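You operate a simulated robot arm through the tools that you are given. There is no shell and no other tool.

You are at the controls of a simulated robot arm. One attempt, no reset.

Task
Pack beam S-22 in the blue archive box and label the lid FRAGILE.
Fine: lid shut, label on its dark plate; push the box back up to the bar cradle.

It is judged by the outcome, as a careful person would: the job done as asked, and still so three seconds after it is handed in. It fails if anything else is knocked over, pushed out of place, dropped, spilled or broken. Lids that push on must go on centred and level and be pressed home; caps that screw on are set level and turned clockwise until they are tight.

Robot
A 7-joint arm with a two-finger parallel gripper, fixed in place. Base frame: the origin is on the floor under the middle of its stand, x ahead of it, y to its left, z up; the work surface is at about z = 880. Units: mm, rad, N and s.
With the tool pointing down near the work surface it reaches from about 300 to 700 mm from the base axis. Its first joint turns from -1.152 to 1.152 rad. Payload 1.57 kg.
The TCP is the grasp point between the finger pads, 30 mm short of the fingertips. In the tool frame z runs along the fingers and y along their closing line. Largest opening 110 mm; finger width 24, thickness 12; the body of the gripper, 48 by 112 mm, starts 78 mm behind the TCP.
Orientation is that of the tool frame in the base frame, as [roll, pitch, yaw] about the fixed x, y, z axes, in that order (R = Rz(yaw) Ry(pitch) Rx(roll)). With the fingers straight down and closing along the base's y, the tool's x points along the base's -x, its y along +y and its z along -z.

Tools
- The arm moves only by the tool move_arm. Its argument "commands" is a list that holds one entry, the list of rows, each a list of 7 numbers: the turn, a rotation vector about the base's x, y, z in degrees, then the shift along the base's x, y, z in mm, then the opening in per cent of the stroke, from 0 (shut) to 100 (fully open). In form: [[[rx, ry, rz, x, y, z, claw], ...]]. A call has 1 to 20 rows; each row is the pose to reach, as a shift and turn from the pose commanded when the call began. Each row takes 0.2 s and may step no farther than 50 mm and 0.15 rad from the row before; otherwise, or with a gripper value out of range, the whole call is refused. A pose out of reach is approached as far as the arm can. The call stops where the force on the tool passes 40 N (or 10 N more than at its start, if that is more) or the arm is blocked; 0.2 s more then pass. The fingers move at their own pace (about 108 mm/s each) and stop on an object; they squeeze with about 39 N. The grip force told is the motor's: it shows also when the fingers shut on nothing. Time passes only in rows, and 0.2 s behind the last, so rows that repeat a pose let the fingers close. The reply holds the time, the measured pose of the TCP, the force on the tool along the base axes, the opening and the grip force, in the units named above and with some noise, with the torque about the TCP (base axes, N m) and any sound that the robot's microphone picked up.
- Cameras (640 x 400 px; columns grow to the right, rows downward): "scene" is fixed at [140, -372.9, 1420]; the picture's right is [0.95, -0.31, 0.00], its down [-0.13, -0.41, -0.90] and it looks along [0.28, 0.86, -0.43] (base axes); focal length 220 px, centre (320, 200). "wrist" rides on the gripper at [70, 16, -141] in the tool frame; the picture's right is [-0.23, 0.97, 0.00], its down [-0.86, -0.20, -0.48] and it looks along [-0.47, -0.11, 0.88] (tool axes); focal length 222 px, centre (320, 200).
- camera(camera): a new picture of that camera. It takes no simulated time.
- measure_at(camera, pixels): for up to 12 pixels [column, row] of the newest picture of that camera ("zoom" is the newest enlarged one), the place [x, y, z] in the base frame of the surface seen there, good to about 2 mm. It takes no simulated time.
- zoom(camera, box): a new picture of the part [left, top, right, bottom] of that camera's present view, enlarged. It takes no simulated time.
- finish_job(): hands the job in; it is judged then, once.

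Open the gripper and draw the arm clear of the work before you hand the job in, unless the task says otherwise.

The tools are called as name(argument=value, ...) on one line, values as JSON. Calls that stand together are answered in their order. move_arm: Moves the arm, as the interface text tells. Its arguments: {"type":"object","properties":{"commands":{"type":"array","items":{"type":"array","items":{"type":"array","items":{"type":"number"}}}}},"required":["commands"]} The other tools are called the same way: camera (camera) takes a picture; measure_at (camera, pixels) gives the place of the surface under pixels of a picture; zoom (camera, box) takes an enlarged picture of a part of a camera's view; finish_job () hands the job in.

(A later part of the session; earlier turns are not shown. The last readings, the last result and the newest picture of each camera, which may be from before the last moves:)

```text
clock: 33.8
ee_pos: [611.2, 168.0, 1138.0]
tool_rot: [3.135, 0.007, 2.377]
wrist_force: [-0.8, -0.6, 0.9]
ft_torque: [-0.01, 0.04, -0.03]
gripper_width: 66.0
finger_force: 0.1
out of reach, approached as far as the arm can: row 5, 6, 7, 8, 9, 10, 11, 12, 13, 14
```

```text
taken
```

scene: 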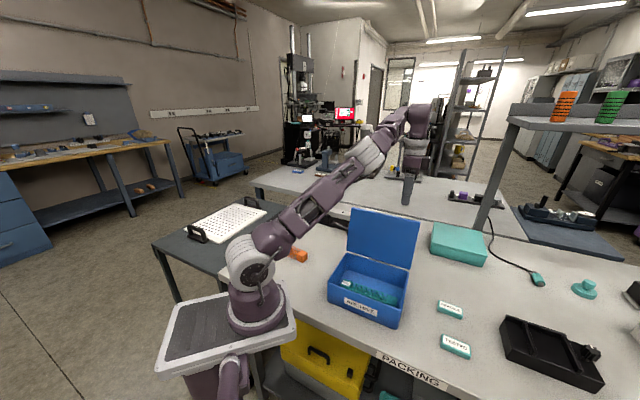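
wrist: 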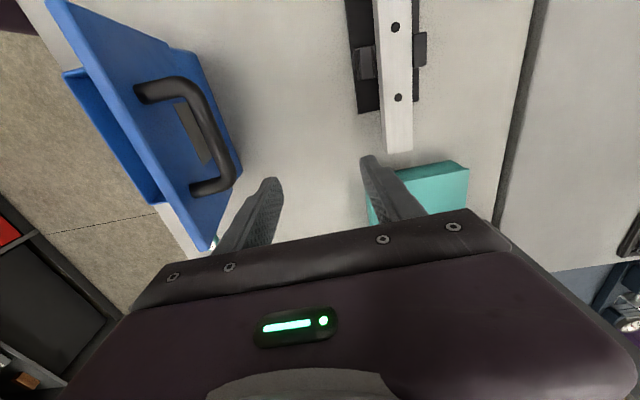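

Now the lid's outer face is visible, with the handle (185,130) and a dark plate at (193,130). I zoom in and measure them, and the teal box, to plan.

zoom(camera="wrist", box=[40, 0, 280, 260])

measure_at(camera="wrist", pixels=[[62, 5], [190, 52], [140, 92], [185, 85], [215, 120], [230, 175], [195, 188], [180, 115], [205, 155], [208, 248], [240, 170], [178, 107]])

measure_at(camera="scene", pixels=[[431, 253], [436, 226], [484, 265], [488, 240]])

```text
1.54 times, centred on (160, 130) of wrist
```

zoom: 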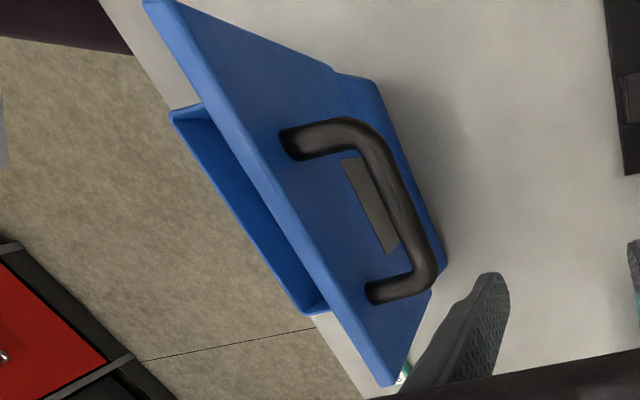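

```text
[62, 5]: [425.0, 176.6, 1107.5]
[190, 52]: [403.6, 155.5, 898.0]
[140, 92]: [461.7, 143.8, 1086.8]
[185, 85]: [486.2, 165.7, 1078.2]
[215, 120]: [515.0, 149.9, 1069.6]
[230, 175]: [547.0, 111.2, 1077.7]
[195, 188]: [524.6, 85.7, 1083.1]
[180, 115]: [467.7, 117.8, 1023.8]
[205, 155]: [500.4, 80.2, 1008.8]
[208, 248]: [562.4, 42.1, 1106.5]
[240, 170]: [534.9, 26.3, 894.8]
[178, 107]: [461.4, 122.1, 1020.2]
```

```text
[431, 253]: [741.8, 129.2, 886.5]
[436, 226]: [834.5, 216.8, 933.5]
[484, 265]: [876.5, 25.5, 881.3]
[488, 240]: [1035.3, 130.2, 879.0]
```

The dark plate lies mid-lid between hinge and handle. I measure the handle bar, plate corners and hinge line in this enlarged view for an accurate closing arc.

measure_at(camera="zoom", pixels=[[386, 185], [399, 190], [412, 192], [420, 225], [380, 150], [347, 163], [357, 160], [386, 250], [396, 242], [335, 72], [430, 280], [380, 85]])

zoom(camera="wrist", box=[120, 40, 260, 200])

```text
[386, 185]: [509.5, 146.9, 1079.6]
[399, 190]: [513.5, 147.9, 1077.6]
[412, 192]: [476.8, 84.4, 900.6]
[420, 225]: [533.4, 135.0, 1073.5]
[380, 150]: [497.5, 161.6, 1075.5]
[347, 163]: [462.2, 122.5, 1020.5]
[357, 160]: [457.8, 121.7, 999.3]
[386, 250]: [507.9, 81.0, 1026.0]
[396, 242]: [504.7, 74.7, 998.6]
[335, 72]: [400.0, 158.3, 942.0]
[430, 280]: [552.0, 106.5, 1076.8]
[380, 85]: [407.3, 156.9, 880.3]
```

```text
2.50 times, centred on (190, 120) of wrist
```

zoom: 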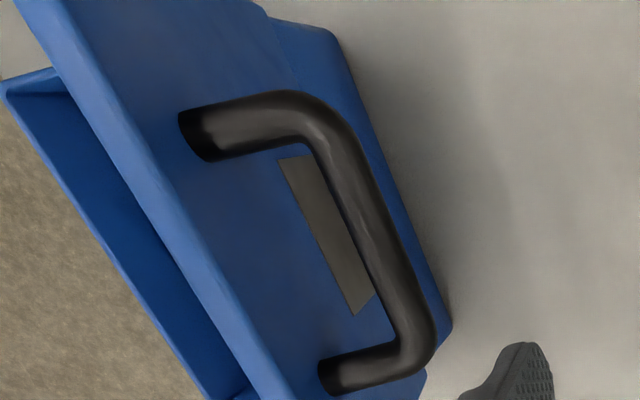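

The handle bar's centre is at about P=460 (along the box depth), z≈1073, and its middle is at E=274. I set a 30 mm opening and move above the bar, then check before lowering over it.

move_arm(commands=[[[0, 0.3, -0.3, -10, -4, 25, 27], [0, 0.55, -0.5, -20, -6, 45, 27], [0, 0.55, -0.5, -45, -12, 50, 27], [0, 0.55, -0.5, -65, -18, 50, 27], [0, 0.55, -0.5, -80, -24, 50, 27], [0, 0.55, -0.5, -92.4, -28.7, 50, 27], [0, 0.55, -0.5, -92.4, -28.7, 50, 27]]])

camera(camera="wrist")

camera(camera="scene")

```text
clock: 35.4
ee_pos: [521.1, 142.0, 1186.5]
tool_rot: [-3.135, -0.009, 2.358]
wrist_force: [0.1, 0.3, -0.5]
ft_torque: [0.0, -0.06, -0.02]
gripper_width: 29.9
finger_force: 0.0
out of reach, approached as far as the arm can: row 2
```

```text
taken
```

wrist: 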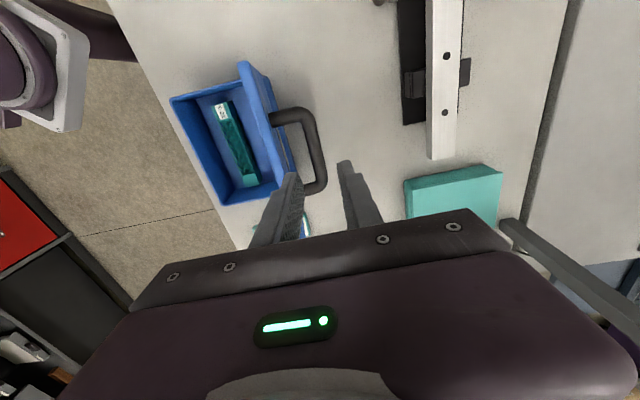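

```text
taken
```

scene: 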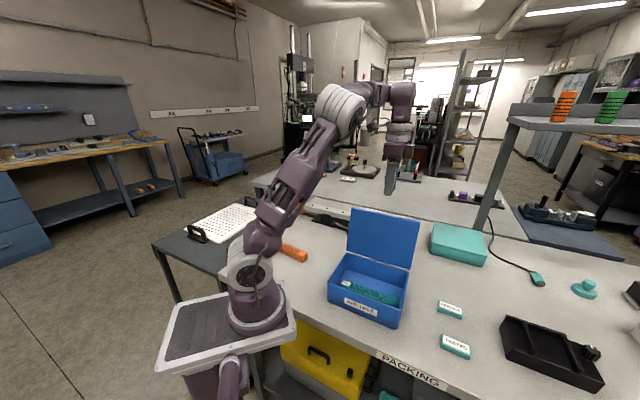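

The arm stands just above and slightly behind the bar. I zoom in to measure the bar where it will pass between the fingers.

zoom(camera="wrist", box=[240, 80, 380, 240])

measure_at(camera="wrist", pixels=[[305, 140], [312, 140], [319, 140], [310, 160], [316, 160], [322, 160], [316, 125], [275, 118], [308, 187], [243, 66], [285, 160], [292, 168]])

```text
2.50 times, centred on (310, 160) of wrist
```

zoom: 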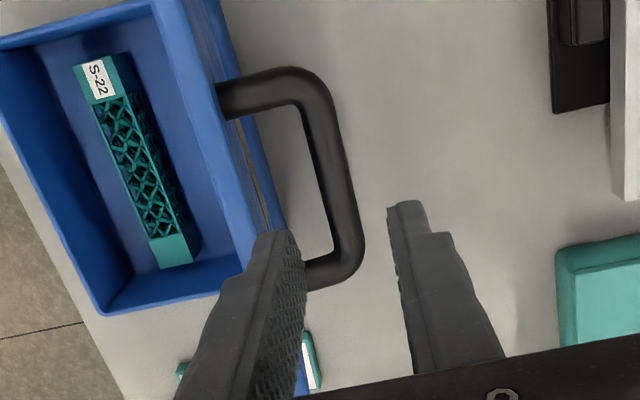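

```text
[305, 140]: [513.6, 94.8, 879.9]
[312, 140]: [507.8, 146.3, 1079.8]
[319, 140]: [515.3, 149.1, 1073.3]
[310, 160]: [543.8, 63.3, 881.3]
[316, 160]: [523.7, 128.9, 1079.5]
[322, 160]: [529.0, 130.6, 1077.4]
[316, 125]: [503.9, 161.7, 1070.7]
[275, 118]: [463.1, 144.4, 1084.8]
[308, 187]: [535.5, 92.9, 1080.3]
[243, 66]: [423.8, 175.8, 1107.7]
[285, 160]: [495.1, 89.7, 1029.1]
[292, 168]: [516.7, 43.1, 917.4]
```

The bar's centre is at P≈460.5, z≈1073. I centre on it and lower with the 30 mm opening straddling the bar.

move_arm(commands=[[[0, -0.6, 0.55, -2.7, -3.1, -15, 27], [0, -0.6, 0.55, -2.7, -3.1, -35, 27], [0, -0.6, 0.55, -2.7, -3.1, -55, 27], [0, -0.6, 0.55, -2.7, -3.1, -70, 27], [0, -0.6, 0.55, -2.7, -3.1, -85, 27], [0, -0.6, 0.55, -2.7, -3.1, -95, 27], [0, -0.6, 0.55, -2.7, -3.1, -103.5, 27], [0, -0.6, 0.55, -2.7, -3.1, -103.5, 27]]])

camera(camera="wrist")

zoom(camera="scene", box=[315, 160, 475, 300])

```text
clock: 37.2
ee_pos: [517.4, 137.4, 1083.7]
tool_rot: [3.142, -0.001, 2.368]
wrist_force: [0.4, -0.3, -0.3]
ft_torque: [0.01, -0.01, 0.03]
gripper_width: 29.6
finger_force: 0.0
```

```text
taken
```

wrist: 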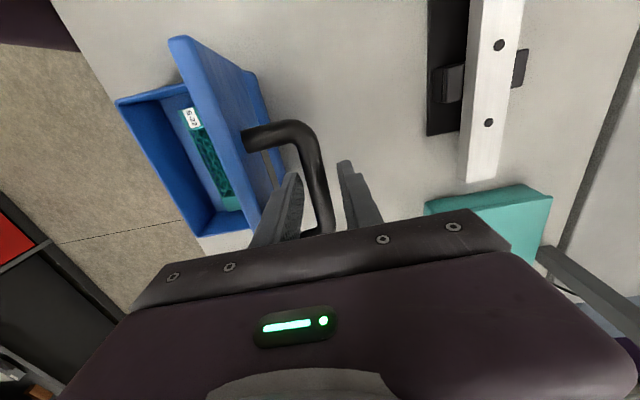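

```text
2.86 times, centred on (395, 230) of scene
```

zoom: 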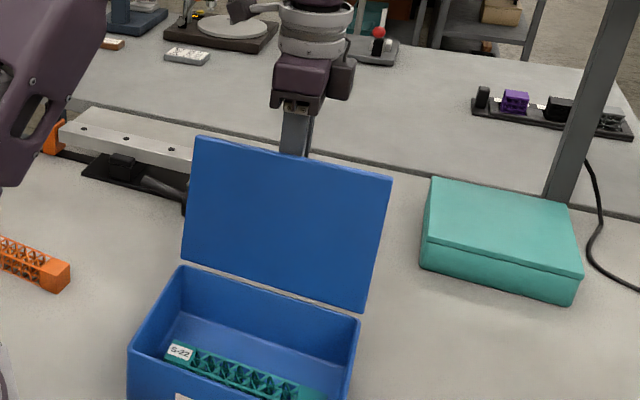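

The bar runs between the fingers. I narrow the cage to 21 mm and swing the handle along its arc about the hinge for the first half.

move_arm(commands=[[[0, 0, 0, 0, 0, 0, 22], [0, 0, 0, 0, 0, 0, 19], [0, 0, 0, -7.2, -7.4, 5.6, 19], [0, 0, 0, -14.7, -15.0, 10.3, 19], [0, 0, 0, -22.3, -22.9, 14, 19], [0, 0, 0, -30.3, -31.1, 16.8, 19], [0, 0, 0, -38.3, -39.3, 18.6, 19], [0, 0, 0, -46.5, -47.7, 19.4, 19], [0, 0, 0, -54.7, -56.0, 19.1, 19], [0, 0, 0, -62.8, -64.3, 17.8, 19], [0, 0, 0, -70.7, -72.5, 15.6, 19], [0, 0, 0, -78.6, -80.5, 12.3, 19], [0, 0, 0, -78.6, -80.5, 12.3, 19]]])

camera(camera="wrist")

zoom(camera="scene", box=[300, 160, 480, 340])

```text
clock: 40.0
ee_pos: [439.5, 56.8, 1097.6]
tool_rot: [-3.141, -0.001, 2.368]
wrist_force: [0.9, -0.3, 0.8]
ft_torque: [0.0, 0.0, 0.01]
gripper_width: 21.1
finger_force: 0.1
```

```text
taken
```

wrist: 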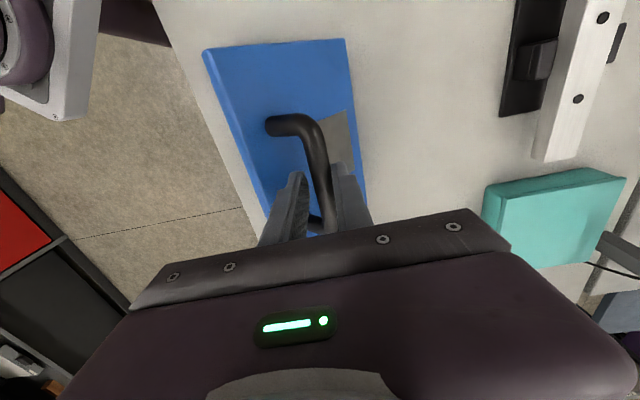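

```text
2.22 times, centred on (390, 250) of scene
```

zoom: 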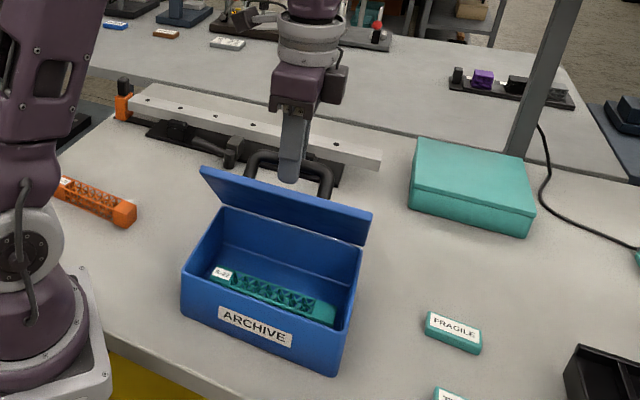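

The lid follows the handle smoothly and is now about halfway. I continue along the arc towards shut.

move_arm(commands=[[[0, 0, 0, -7.6, -7.8, -4.2, 19], [0, 0, 0, -14.9, -15.3, -9.4, 19], [0, 0, 0, -21.9, -22.5, -15.5, 19], [0, 0, 0, -28.5, -29.2, -22.4, 19], [0, 0, 0, -34.6, -35.5, -30.1, 19], [0, 0, 0, -40.3, -41.3, -38.5, 19], [0, 0, 0, -45.4, -46.5, -47.6, 19], [0, 0, 0, -49.9, -51.2, -57.3, 19], [0, 0, 0, -53.8, -55.2, -67.6, 19], [0, 0, 0, -53.8, -55.2, -67.6, 19]]])

camera(camera="wrist")

zoom(camera="scene", box=[300, 190, 460, 340])

```text
clock: 42.2
ee_pos: [385.2, 1.6, 1030.4]
tool_rot: [-3.14, 0.002, 2.368]
wrist_force: [1.2, 0.5, -0.9]
ft_torque: [-0.01, 0.0, 0.02]
gripper_width: 22.0
finger_force: 0.4
```

```text
taken
```

wrist: 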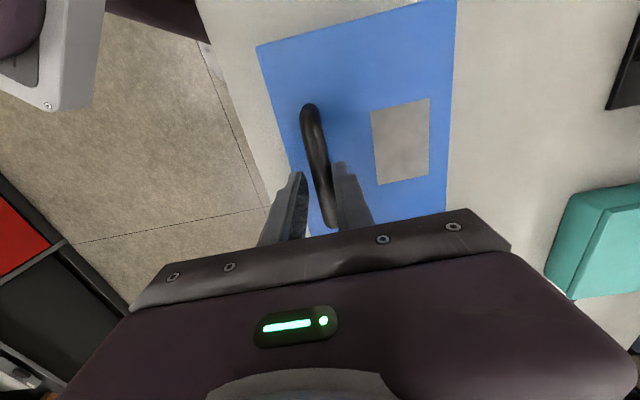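

```text
2.67 times, centred on (380, 265) of scene
```

zoom: 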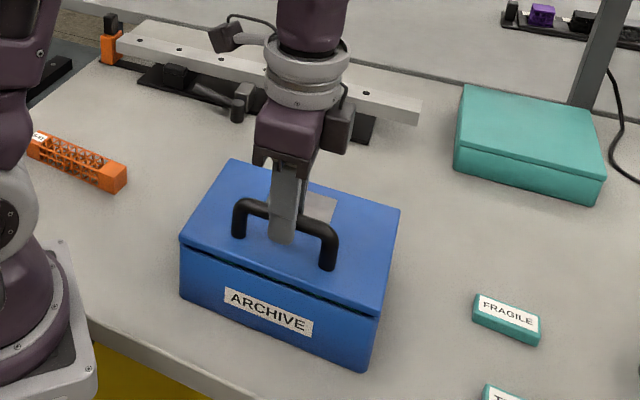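

The lid is almost down, with a thin gap left at the front edge. I finish the arc and open the cage slightly to let it settle.

move_arm(commands=[[[0, 0, 0, -1.7, -1.7, -5, 19], [0, 0, 0, -3.3, -3.3, -9, 20], [0, 0, 0, -5, -5.2, -11, 22], [0, 0, 0, -5, -5.2, -11, 28], [0, 0, 0, -5, -5.2, -11, 32], [0, 0, 0, -5, -5.2, -11, 32]]])

camera(camera="wrist")

zoom(camera="scene", box=[300, 190, 460, 340])

```text
clock: 43.6
ee_pos: [380.9, -4.2, 1020.2]
tool_rot: [-3.14, 0.001, 2.369]
wrist_force: [0.4, 0.3, -0.4]
ft_torque: [0.04, -0.03, -0.01]
gripper_width: 35.1
finger_force: 0.1
```

```text
taken
```

wrist: 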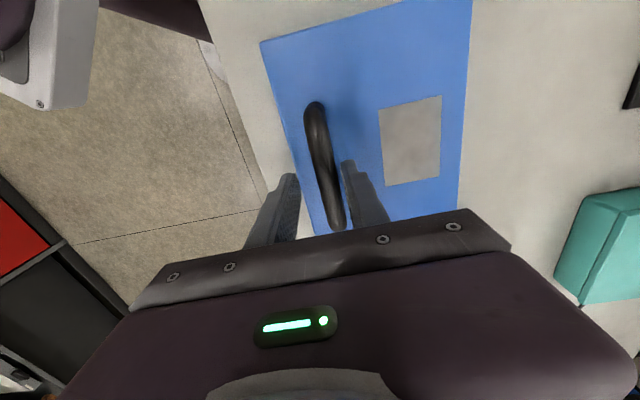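

```text
2.67 times, centred on (380, 265) of scene
```

zoom: 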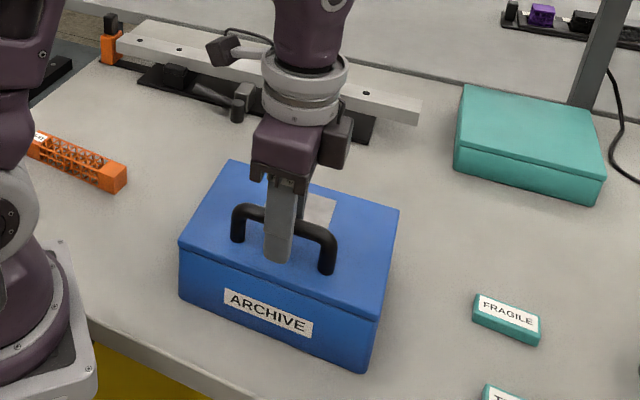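

The lid now looks shut. I retreat straight up and then measure the lid's four corners for level.

move_arm(commands=[[[0, 0, 0, 0, 0, 15, 32], [0, 0, 0, 0, 0, 40, 32], [0, 0, 0, 0, 0, 80, 32], [0, 0, 0, 0, 0, 120, 32], [0, 0, 0, 0, 0, 160, 32], [0, 0, 0, 0, 0, 160, 32]]])

camera(camera="wrist")

zoom(camera="scene", box=[310, 210, 430, 340])

```text
clock: 45.0
ee_pos: [381.0, -4.2, 1178.2]
tool_rot: [-3.142, -0.001, 2.367]
wrist_force: [0.7, 0.2, -0.8]
ft_torque: [-0.02, -0.03, -0.03]
gripper_width: 35.2
finger_force: 0.0
```

```text
taken
```

wrist: 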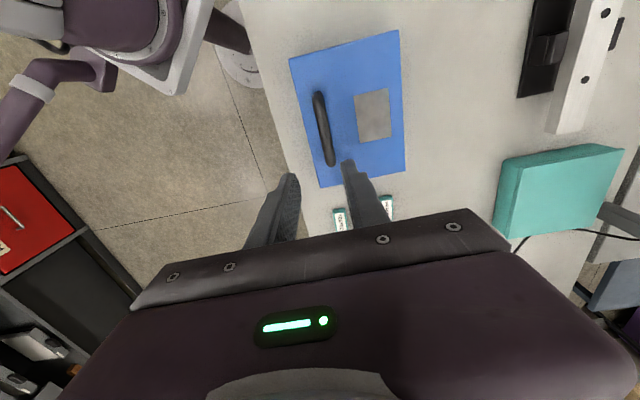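

```text
3.08 times, centred on (370, 275) of scene
```

zoom: 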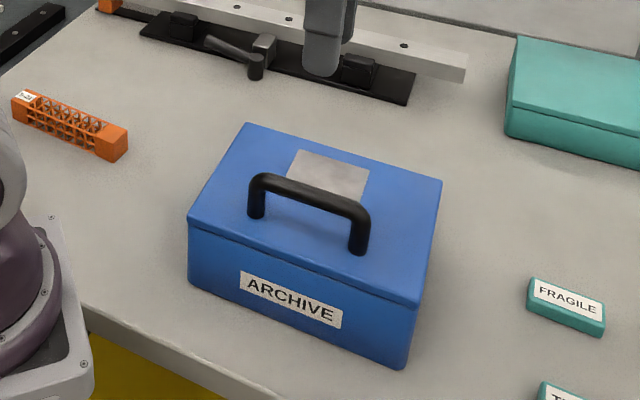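

The lid is shut. I measure lid corners and plate corners in the wrist picture, and the FRAGILE and TESTED tags.

measure_at(camera="wrist", pixels=[[293, 60], [397, 33], [403, 170], [321, 185], [356, 97], [387, 90], [390, 136], [360, 141], [320, 130], [373, 115]])

measure_at(camera="zoom", pixels=[[190, 218], [246, 125], [440, 180], [415, 303], [195, 235], [412, 315], [405, 365], [192, 285], [530, 282], [603, 305], [597, 330], [560, 302]])

```text
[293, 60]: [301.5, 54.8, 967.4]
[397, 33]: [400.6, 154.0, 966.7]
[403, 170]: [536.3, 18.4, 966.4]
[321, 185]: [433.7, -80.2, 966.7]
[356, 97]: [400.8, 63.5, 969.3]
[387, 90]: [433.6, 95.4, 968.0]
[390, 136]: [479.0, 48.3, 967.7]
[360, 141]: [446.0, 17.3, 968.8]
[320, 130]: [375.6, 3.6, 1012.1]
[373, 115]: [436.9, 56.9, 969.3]
```

```text
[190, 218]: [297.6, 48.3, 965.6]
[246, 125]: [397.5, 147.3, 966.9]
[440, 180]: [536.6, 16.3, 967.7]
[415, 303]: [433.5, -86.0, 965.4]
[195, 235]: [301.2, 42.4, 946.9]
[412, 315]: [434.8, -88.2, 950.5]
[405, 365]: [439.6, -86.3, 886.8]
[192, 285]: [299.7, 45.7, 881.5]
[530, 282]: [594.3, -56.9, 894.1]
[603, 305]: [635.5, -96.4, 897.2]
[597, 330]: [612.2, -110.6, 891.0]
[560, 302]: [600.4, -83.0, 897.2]
```

The lid is level at z≈967 and the plate spans about 65×46 mm, centred at (440,56). Next I move above the FRAGILE tag at about (605,-77) with the fingers open to look at it.

move_arm(commands=[[[0, 0, 0, 30, -10, 0, 60], [0, 0, 0, 65, -20, -10, 60], [0, 0, 0, 100, -32, -25, 60], [0, 0, 0, 135, -45, -45, 60], [0, 0, 0, 170, -60, -65, 60], [0, 0, 0, 205, -74, -80, 60], [0, 0, 0, 235, -88, -80, 60], [0, 0, 0, 235, -88, -80, 60]]])

camera(camera="wrist")

zoom(camera="scene", box=[410, 270, 510, 370])

```text
clock: 46.8
ee_pos: [617.7, -90.4, 1097.3]
tool_rot: [-3.141, -0.002, 2.368]
wrist_force: [-0.1, 0.3, 0.3]
ft_torque: [0.01, 0.01, 0.0]
gripper_width: 66.0
finger_force: 0.1
```

```text
taken
```

wrist: 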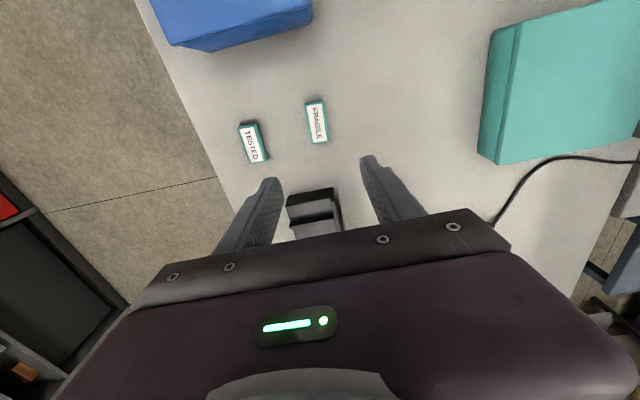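

```text
4.00 times, centred on (460, 320) of scene
```

zoom: 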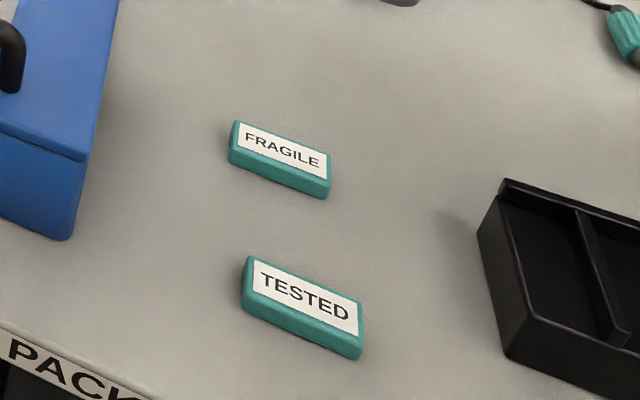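

FRAGILE is at (316,122) and TESTED at (253,142) in the wrist view. I zoom in on FRAGILE for its corners.

zoom(camera="wrist", box=[290, 90, 345, 155])

```text
6.15 times, centred on (318, 122) of wrist
```

zoom: 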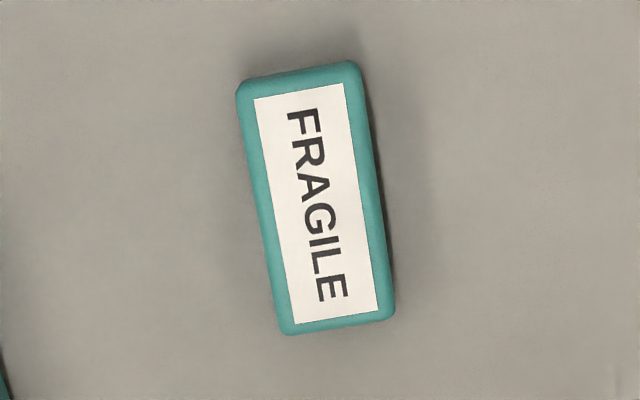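

I measure the white label's corners and the tag's outer edges in the enlarged picture.

measure_at(camera="zoom", pixels=[[256, 99], [342, 85], [378, 309], [295, 322], [242, 85], [355, 68], [390, 312], [285, 328], [318, 204]])

```text
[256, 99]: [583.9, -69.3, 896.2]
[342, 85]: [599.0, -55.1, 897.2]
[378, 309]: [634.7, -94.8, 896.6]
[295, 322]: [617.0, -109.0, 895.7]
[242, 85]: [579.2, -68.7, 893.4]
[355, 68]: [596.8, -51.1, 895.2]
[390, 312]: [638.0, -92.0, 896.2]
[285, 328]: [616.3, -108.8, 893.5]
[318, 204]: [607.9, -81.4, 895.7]
```

The tag is centred at (608.6,−82), lying at −49.1°, i.e. 4.8° off the box's direction. I turn −4.8° and descend over it to just above the bench.

move_arm(commands=[[[0, 0, -2.4, -5, 4, -25, 60], [0, 0, -4.8, -9.1, 8.4, -55, 60], [0, 0, -4.8, -9.1, 8.4, -85, 60], [0, 0, -4.8, -9.1, 8.4, -115, 60], [0, 0, -4.8, -9.1, 8.4, -140, 55], [0, 0, -4.8, -9.1, 8.4, -155, 55], [0, 0, -4.8, -9.1, 8.4, -155, 55]]])

camera(camera="wrist")

zoom(camera="scene", box=[410, 250, 510, 350])

```text
clock: 48.4
ee_pos: [606.1, -81.8, 943.8]
tool_rot: [3.14, -0.001, 2.286]
wrist_force: [0.6, 0.1, 1.1]
ft_torque: [-0.02, -0.01, -0.01]
gripper_width: 60.5
finger_force: 0.0
```

```text
taken
```

wrist: 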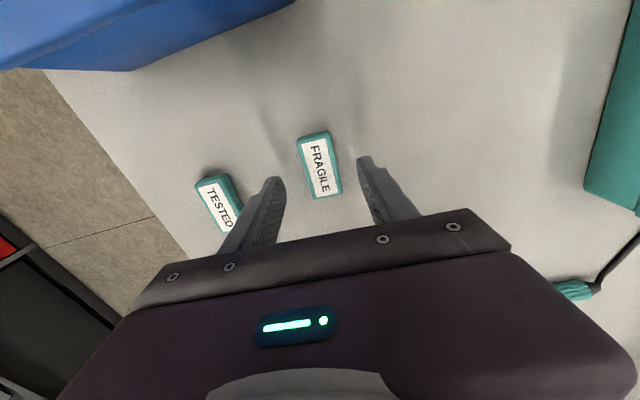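

```text
4.00 times, centred on (460, 300) of scene
```

zoom: 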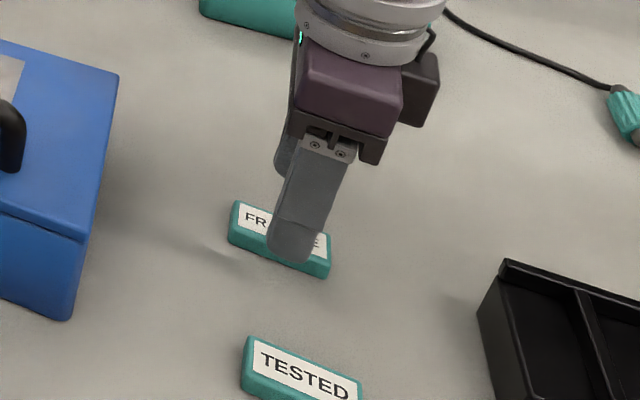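

The fingers straddle the FRAGILE tag evenly and are clear of TESTED. I lower the last 30 mm and close gently.

move_arm(commands=[[[0, 0, 0, 1.5, 0, -10, 55], [0, 0, 0, 1.5, 0, -18, 55], [0, 0, 0, 1.5, 0, -25, 55], [0, 0, 0, 1.5, 0, -30, 55], [0, 0, 0, 1.5, 0, -30, 45], [0, 0, 0, 1.5, 0, -30, 38], [0, 0, 0, 1.5, 0, -30, 32], [0, 0, 0, 1.5, 0, -30, 27], [0, 0, 0, 1.5, 0, -30, 22], [0, 0, 0, 1.5, 0, -30, 10], [0, 0, 0, 1.5, 0, -30, 10]]])

camera(camera="wrist")

```text
clock: 50.8
ee_pos: [607.5, -82.7, 914.7]
tool_rot: [3.141, 0.0, 2.286]
wrist_force: [0.2, -0.3, -0.2]
ft_torque: [0.01, 0.01, -0.03]
gripper_width: 28.6
finger_force: 38.7
```

```text
taken
```

wrist: 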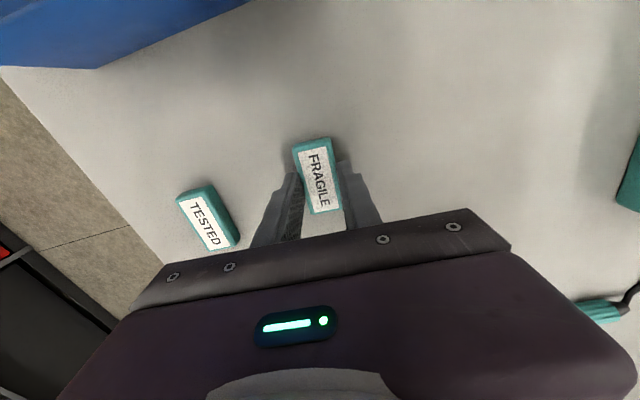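

The tag is held at 28.6 mm with 39 N. I lift it and check how it sits in the grip.

move_arm(commands=[[[0, 0, 0, 0, 0, 5, 5], [0, 0, 0, 0, 0, 20, 5], [0, 0, 0, 0, 0, 50, 5], [0, 0, 0, 0, 0, 90, 5], [0, 0, 0, 0, 0, 130, 5], [0, 0, 0, 0, 0, 165, 5], [0, 0, 0, 0, 0, 165, 5]]])

camera(camera="wrist")

zoom(camera="wrist", box=[280, 125, 360, 225])

```text
clock: 52.4
ee_pos: [606.7, -84.0, 1078.0]
tool_rot: [3.141, -0.001, 2.284]
wrist_force: [0.2, 0.6, -0.1]
ft_torque: [-0.01, 0.0, 0.0]
gripper_width: 28.3
finger_force: 38.3
```

```text
taken
```

wrist: 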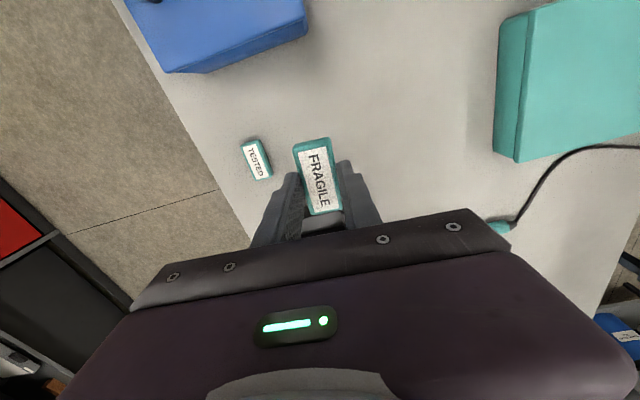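

```text
4.00 times, centred on (320, 175) of wrist
```

zoom: 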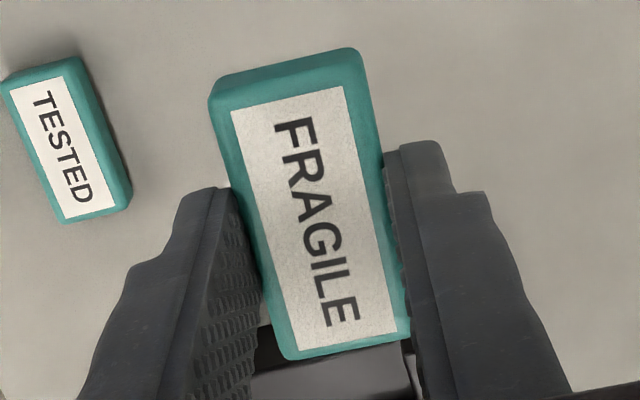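

measure_at(camera="zoom", pixels=[[233, 112], [342, 90], [393, 330], [303, 345], [310, 210]])

```text
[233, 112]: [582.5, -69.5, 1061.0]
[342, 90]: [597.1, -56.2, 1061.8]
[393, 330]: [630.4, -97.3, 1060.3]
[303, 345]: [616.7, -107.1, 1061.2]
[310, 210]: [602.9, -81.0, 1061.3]
```

The tag sits centred in the grip, its top 17 mm below the TCP. I carry it over the plate and turn it +4.9° to align with the box.

move_arm(commands=[[[0, 0, 0, -15, 12, 0, 5], [0, 0, 1, -38, 32, 0, 5], [0, 0, 2, -62, 52, 0, 5], [0, 0, 3, -86, 72, 0, 5], [0, 0, 4, -110, 92, 0, 5], [0, 0, 4.9, -132, 110, 0, 5], [0, 0, 4.9, -152, 127, 0, 5], [0, 0, 4.9, -163, 136, 0, 5], [0, 0, 4.9, -166.7, 139.5, 0, 5], [0, 0, 4.9, -166.7, 139.5, 0, 5]]])

camera(camera="wrist")

camera(camera="scene")

```text
clock: 54.6
ee_pos: [441.6, 55.8, 1077.0]
tool_rot: [-3.141, 0.0, 2.369]
wrist_force: [0.2, -0.3, 0.9]
ft_torque: [0.02, -0.02, -0.02]
gripper_width: 28.7
finger_force: 38.5
```

```text
taken
```

wrist: 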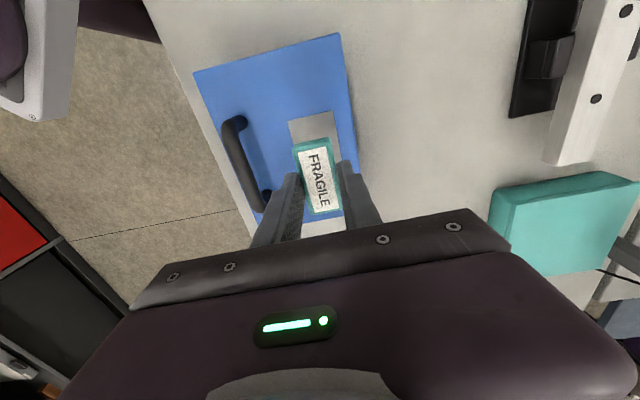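

```text
taken
```

scene: 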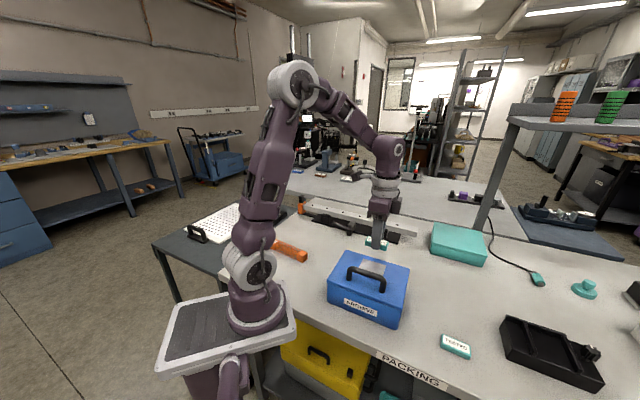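

The tag is above the plate, whose near corner shows at (290,122)–(333,112). I zoom in to verify the alignment between the tag and the plate.

zoom(camera="wrist", box=[270, 95, 370, 225])

zoom(camera="scene", box=[320, 215, 420, 335])

```text
3.08 times, centred on (320, 160) of wrist
```

zoom: 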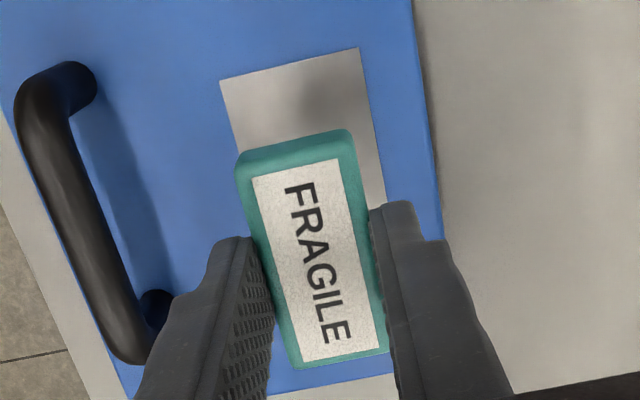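

```text
3.33 times, centred on (370, 275) of scene
```

zoom: 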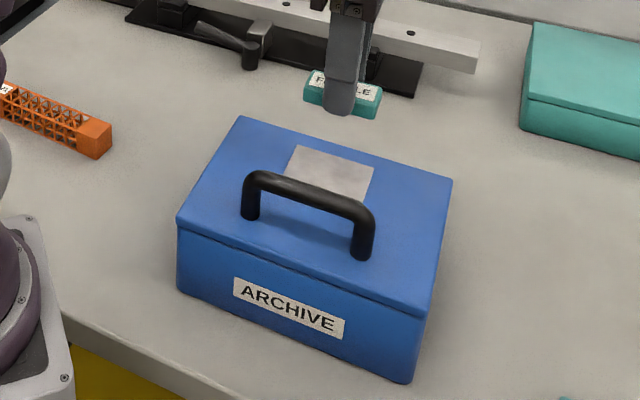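

measure_at(camera="zoom", pixels=[[299, 147], [372, 168], [288, 170], [365, 196]])

measure_at(camera="wrist", pixels=[[289, 122], [331, 112], [304, 150], [330, 145], [341, 205], [318, 210], [320, 180]])

```text
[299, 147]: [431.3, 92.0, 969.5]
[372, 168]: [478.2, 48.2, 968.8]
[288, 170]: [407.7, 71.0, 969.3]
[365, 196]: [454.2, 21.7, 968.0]
```

```text
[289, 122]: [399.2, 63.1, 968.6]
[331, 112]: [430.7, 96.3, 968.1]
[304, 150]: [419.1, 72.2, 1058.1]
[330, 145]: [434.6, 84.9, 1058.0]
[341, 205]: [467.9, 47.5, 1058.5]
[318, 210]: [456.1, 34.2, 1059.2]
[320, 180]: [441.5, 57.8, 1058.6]
```

Plate centre is about (439.5,56) and the tag centre about (441.7,57). I shift (−2,−0.8) and lower to just above the plate.

move_arm(commands=[[[0, 0, 0, -2, -0.8, -15, 5], [0, 0, 0, -2, -0.8, -32, 5], [0, 0, 0, -2, -0.8, -48, 5], [0, 0, 0, -2, -0.8, -60, 5], [0, 0, 0, -2, -0.8, -67, 5], [0, 0, 0, -2, -0.8, -71, 5], [0, 0, 0, -2, -0.8, -72.5, 5], [0, 0, 0, -2, -0.8, -72.5, 5]]])

zoom(camera="scene", box=[320, 215, 420, 335])

camera(camera="wrist")

```text
clock: 56.4
ee_pos: [439.3, 55.9, 1005.8]
tool_rot: [-3.141, -0.001, 2.37]
wrist_force: [-1.0, 0.3, -0.6]
ft_torque: [0.0, -0.01, 0.0]
gripper_width: 28.5
finger_force: 39.1
```

```text
3.33 times, centred on (370, 275) of scene
```

zoom: 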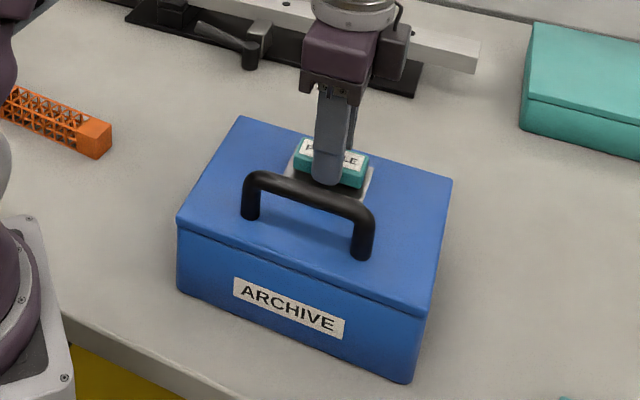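

```text
taken
```

wrist: 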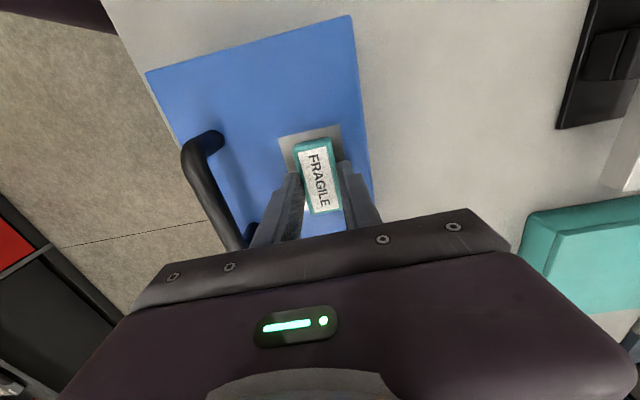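

Still a few mm above the plate with no contact force. I step down slowly until the force shows contact.

move_arm(commands=[[[0, 0, 0, 0, 0, -1, 5], [0, 0, 0, 0, 0, -2, 5], [0, 0, 0, 0, 0, -3, 5], [0, 0, 0, 0, 0, -3, 5]]])

```text
clock: 57.4
ee_pos: [439.1, 55.8, 1003.4]
tool_rot: [3.141, -0.001, 2.371]
wrist_force: [-2.5, -0.2, 13.1]
ft_torque: [-0.01, 0.08, -0.01]
gripper_width: 28.5
finger_force: 39.1
```

Contact: 13 N downwards on the plate. I release by opening slowly and then rise straight up.

move_arm(commands=[[[0, 0, 0, 0, 0, 0, 28], [0, 0, 0, 0, 0, 0, 33], [0, 0, 0, 0, 0, 0, 40], [0, 0, 0, 0, 0, 0, 46], [0, 0, 0, 0, 0, 5, 50], [0, 0, 0, 0, 0, 20, 50], [0, 0, 0, 0, 0, 50, 50], [0, 0, 0, 0, 0, 90, 50], [0, 0, 0, 0, 0, 130, 50], [0, 0, 0, 0, 0, 130, 50]]])

camera(camera="wrist")

zoom(camera="scene", box=[320, 215, 420, 335])

```text
clock: 59.6
ee_pos: [440.0, 53.4, 1131.6]
tool_rot: [-3.142, 0.0, 2.371]
wrist_force: [-1.1, 1.0, -0.4]
ft_torque: [-0.01, 0.0, 0.0]
gripper_width: 55.1
finger_force: 0.1
```

```text
taken
```

wrist: 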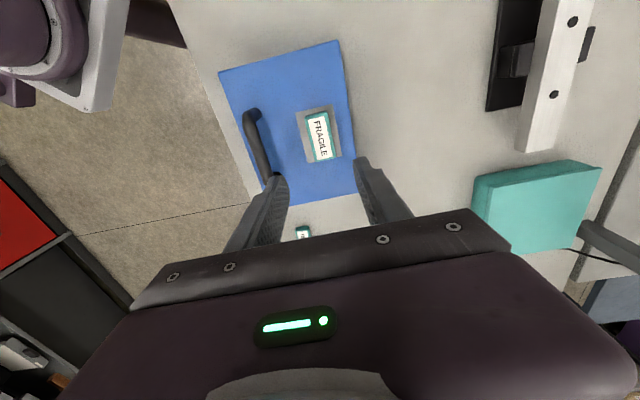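

```text
3.33 times, centred on (370, 275) of scene
```

zoom: 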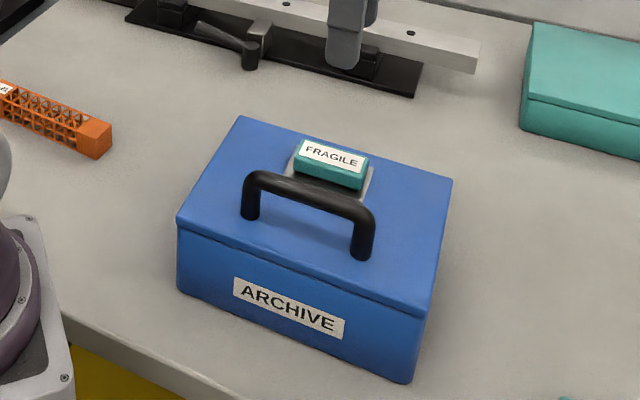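

FRAGILE sits on the plate. I zoom to check how well centred it is.

zoom(camera="wrist", box=[270, 80, 370, 185])

measure_at(camera="scene", pixels=[[329, 303], [332, 282], [392, 326], [346, 305], [374, 312]])

```text
3.81 times, centred on (320, 132) of wrist
```

zoom: 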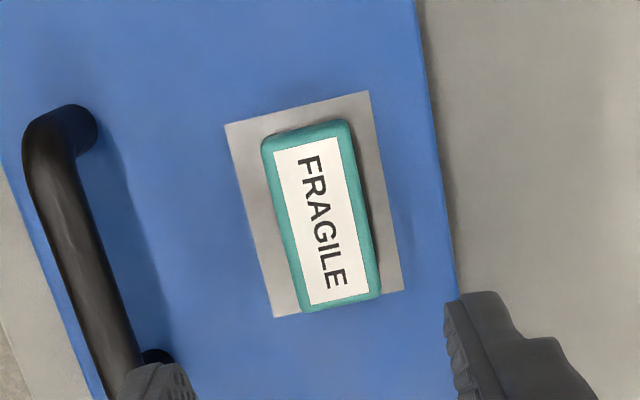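

```text
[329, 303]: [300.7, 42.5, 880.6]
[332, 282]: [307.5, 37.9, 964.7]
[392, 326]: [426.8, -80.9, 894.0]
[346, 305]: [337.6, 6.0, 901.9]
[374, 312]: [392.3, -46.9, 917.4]
```

measure_at(camera="zoom", pixels=[[228, 128], [365, 94], [400, 289], [277, 315], [277, 153], [335, 138], [368, 288], [312, 302]])

```text
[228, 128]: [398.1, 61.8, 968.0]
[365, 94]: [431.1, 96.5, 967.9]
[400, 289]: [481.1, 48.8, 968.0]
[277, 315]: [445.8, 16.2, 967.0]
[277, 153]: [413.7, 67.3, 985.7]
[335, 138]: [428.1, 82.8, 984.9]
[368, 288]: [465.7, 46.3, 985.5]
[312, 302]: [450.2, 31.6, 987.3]
```

The tag is centred on the plate to about 1 mm. Now I turn the tool +90° (fingers side by side, parallel to the front wall), open fully and move in front of the box at height.

move_arm(commands=[[[0, 0, 7.5, -5, -5, 20, 50], [0, 0, 15, -12, -12, 30, 60], [0, 0, 22.5, -20, -20, 30, 70], [0, 0, 30, -30, -30, 30, 80], [0, 0, 37.5, -40, -40, 30, 90], [0, 0, 45, -50, -50, 30, 100], [0, 0, 52.5, -60, -60, 30, 100], [0, 0, 60, -70, -70, 30, 100], [0, 0, 67.5, -80, -80, 30, 100], [0, 0, 75, -90, -90, 30, 100], [0, 0, 82.5, -98.6, -100.1, 30, 100], [0, 0, 89.9, -98.6, -100.1, 30, 100], [0, 0, 89.9, -98.6, -100.1, 30, 100]]])

camera(camera="wrist")

camera(camera="scene")

```text
clock: 62.4
ee_pos: [341.3, -44.8, 1161.5]
tool_rot: [3.141, -0.001, -2.343]
wrist_force: [0.0, -0.6, 0.5]
ft_torque: [0.0, 0.01, -0.01]
gripper_width: 110.1
finger_force: 0.1
```

```text
taken
```

wrist: 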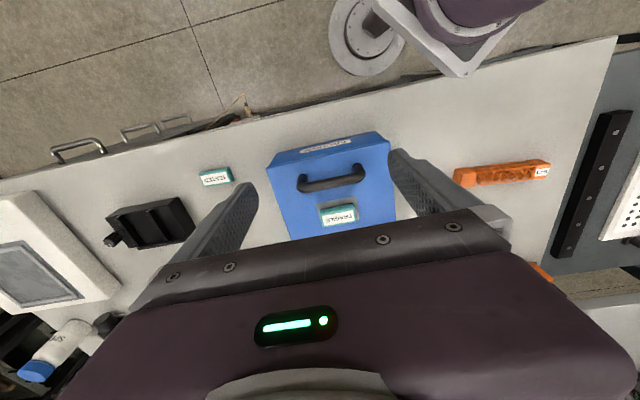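

```text
taken
```

scene: 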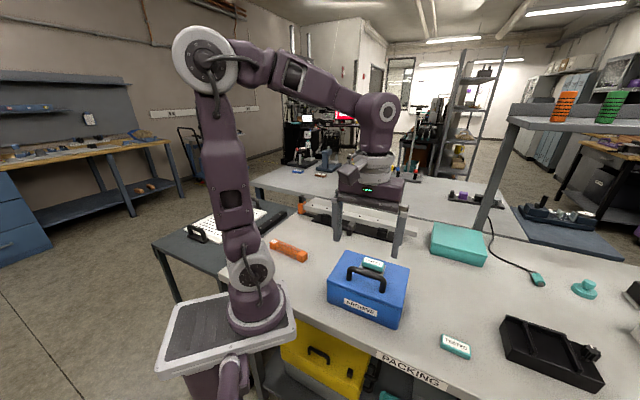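

The tool faces the front wall, with fingers about ±61 mm either side of centre. I lower to z≈948, so the tips meet the wall while the gripper body stays above the handle.

move_arm(commands=[[[0, 0, 0, 0, 0, -30, 100], [0, 0, 0, 0, 0, -60, 100], [0, 0, 0, 0, 0, -90, 100], [0, 0, 0, 0, 0, -120, 100], [0, 0, 0, 0, 0, -150, 100], [0, 0, 0, 0, 0, -180, 100], [0, 0, 0, 0, 0, -200, 100], [0, 0, 0, 0, 0, -213.5, 100], [0, 0, 0, 0, 0, -213.5, 100]]])

camera(camera="wrist")

camera(camera="scene")

```text
clock: 64.4
ee_pos: [342.0, -44.9, 948.7]
tool_rot: [3.138, -0.001, -2.345]
wrist_force: [-0.2, -0.4, -0.1]
ft_torque: [0.0, -0.03, -0.01]
gripper_width: 110.0
finger_force: 0.1
```

```text
taken
```

wrist: 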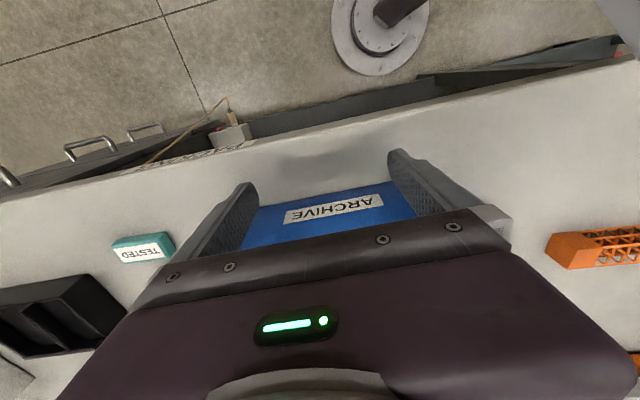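

```text
taken
```

scene: 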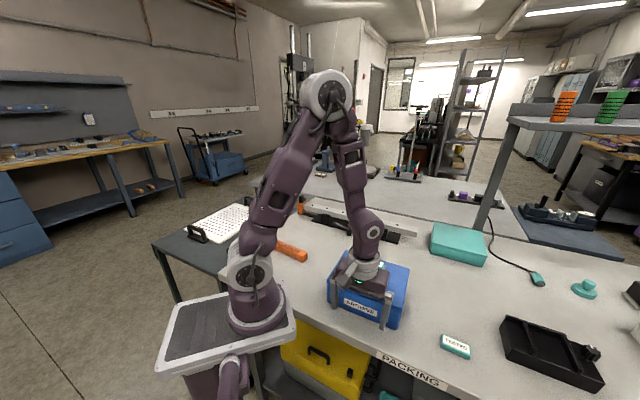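

The fingers stand in front of the wall. I advance slowly along the box's depth direction to touch the wall, watching the force.

move_arm(commands=[[[0, 0, 0, 2.8, 2.9, 0, 100], [0, 0, 0, 5.6, 5.7, 0, 100], [0, 0, 0, 8.4, 8.6, 0, 100], [0, 0, 0, 11.2, 11.5, 0, 100], [0, 0, 0, 14, 14.3, 0, 100], [0, 0, 0, 16, 16.4, 0, 100], [0, 0, 0, 16, 16.4, 0, 100]]])

zoom(camera="scene", box=[310, 230, 430, 340])

```text
clock: 66.0
ee_pos: [358.2, -29.7, 948.8]
tool_rot: [3.14, 0.0, -2.344]
wrist_force: [-0.5, -2.5, 0.8]
ft_torque: [0.02, -0.02, -0.06]
gripper_width: 110.0
finger_force: 0.1
```

```text
3.64 times, centred on (370, 285) of scene
```

zoom: 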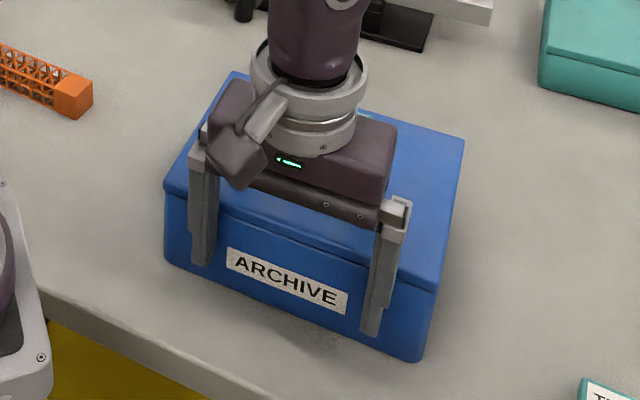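

First contact with the wall (about 2 N). I push on slowly, 20 mm further, and check that the box slides straight with the tag undisturbed.

move_arm(commands=[[[0, 0, 0, 1.4, 1.4, 0, 100], [0, 0, 0, 2.8, 2.9, 0, 100], [0, 0, 0, 4.2, 4.3, 0, 100], [0, 0, 0, 5.6, 5.7, 0, 100], [0, 0, 0, 7.7, 7.9, 0, 100], [0, 0, 0, 9.8, 10, 0, 100], [0, 0, 0, 11.9, 12.2, 0, 100], [0, 0, 0, 14, 14.3, 0, 100]]])

zoom(camera="scene", box=[310, 210, 430, 340])

```text
clock: 67.8
ee_pos: [371.8, -14.2, 949.2]
tool_rot: [3.14, 0.001, -2.345]
wrist_force: [-0.8, -0.7, 0.9]
ft_torque: [-0.02, -0.03, -0.04]
gripper_width: 110.0
finger_force: 0.0
```

```text
3.08 times, centred on (370, 275) of scene
```

zoom: 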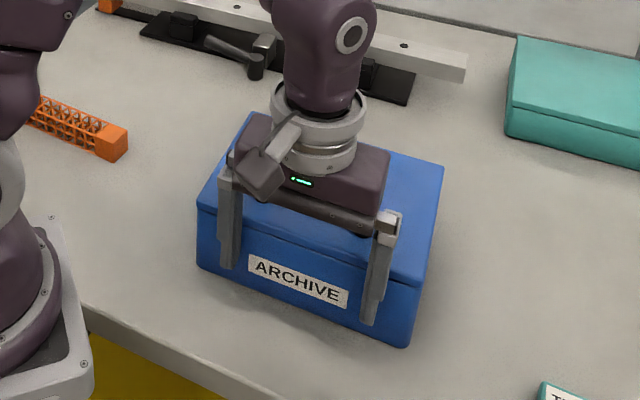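

The box slides with the fingers. I measure its lid corners to check that it stays square.

measure_at(camera="zoom", pixels=[[200, 205], [441, 166], [415, 283], [408, 343], [202, 265]])

```text
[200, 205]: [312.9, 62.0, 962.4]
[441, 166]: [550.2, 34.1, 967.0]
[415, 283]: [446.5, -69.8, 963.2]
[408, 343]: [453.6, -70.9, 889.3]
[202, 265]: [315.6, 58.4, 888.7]
```

The box moved about 20 mm straight with no rotation. I continue pushing 90 mm at an even, slow pace.

move_arm(commands=[[[0, 0, 0, 1.7, 1.8, 0, 100], [0, 0, 0, 4.2, 4.3, 0, 100], [0, 0, 0, 7.7, 7.9, 0, 100], [0, 0, 0, 11.2, 11.5, 0, 100], [0, 0, 0, 14.7, 15.0, 0, 100], [0, 0, 0, 18.2, 18.6, 0, 100], [0, 0, 0, 21.7, 22.2, 0, 100], [0, 0, 0, 25.1, 25.8, 0, 100], [0, 0, 0, 28.6, 29.3, 0, 100], [0, 0, 0, 32.1, 32.9, 0, 100], [0, 0, 0, 35.6, 36.5, 0, 100], [0, 0, 0, 39.1, 40.1, 0, 100], [0, 0, 0, 42.6, 43.7, 0, 100], [0, 0, 0, 46.1, 47.2, 0, 100], [0, 0, 0, 49.6, 50.8, 0, 100], [0, 0, 0, 53.1, 54.4, 0, 100], [0, 0, 0, 56.6, 58, 0, 100], [0, 0, 0, 60.1, 61.6, 0, 100], [0, 0, 0, 61.8, 63.3, 0, 100], [0, 0, 0, 62.9, 64.4, 0, 100]]])

camera(camera="scene")

zoom(camera="scene", box=[310, 190, 450, 330])

camera(camera="wrist")

```text
clock: 72.0
ee_pos: [432.9, 49.5, 949.3]
tool_rot: [3.141, 0.0, -2.343]
wrist_force: [-0.9, -1.6, 0.2]
ft_torque: [0.03, -0.03, -0.02]
gripper_width: 110.1
finger_force: 0.1
```

```text
taken
```

scene: 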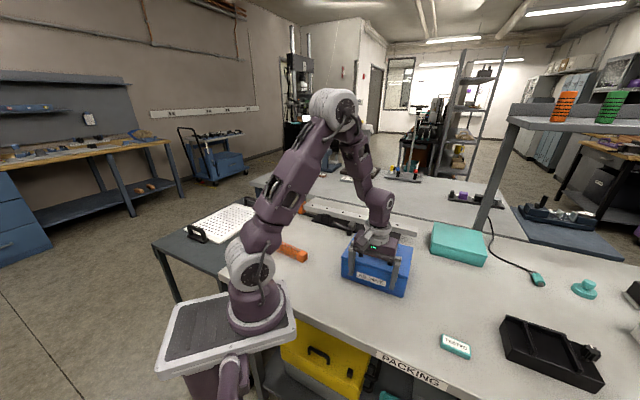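

```text
2.86 times, centred on (380, 260) of scene
```

zoom: 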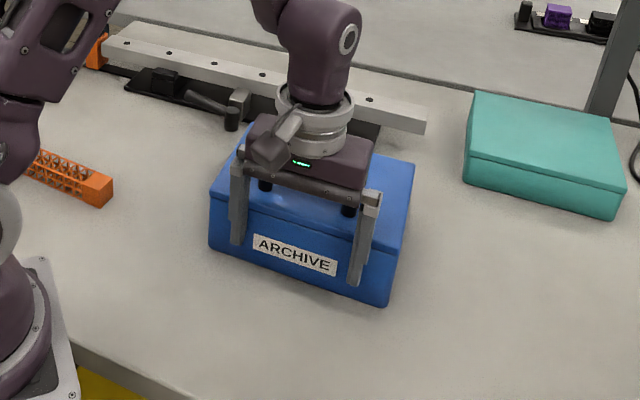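

```text
taken
```

wrist: 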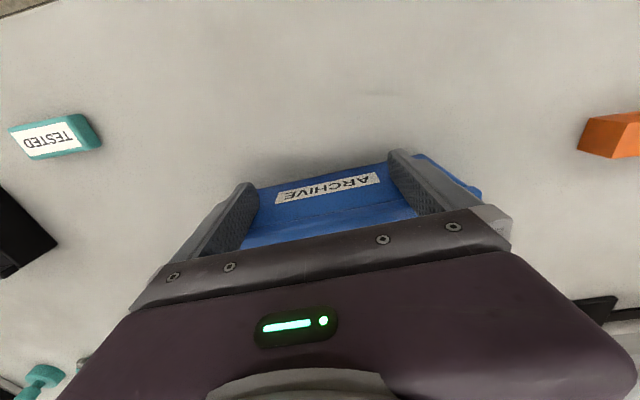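

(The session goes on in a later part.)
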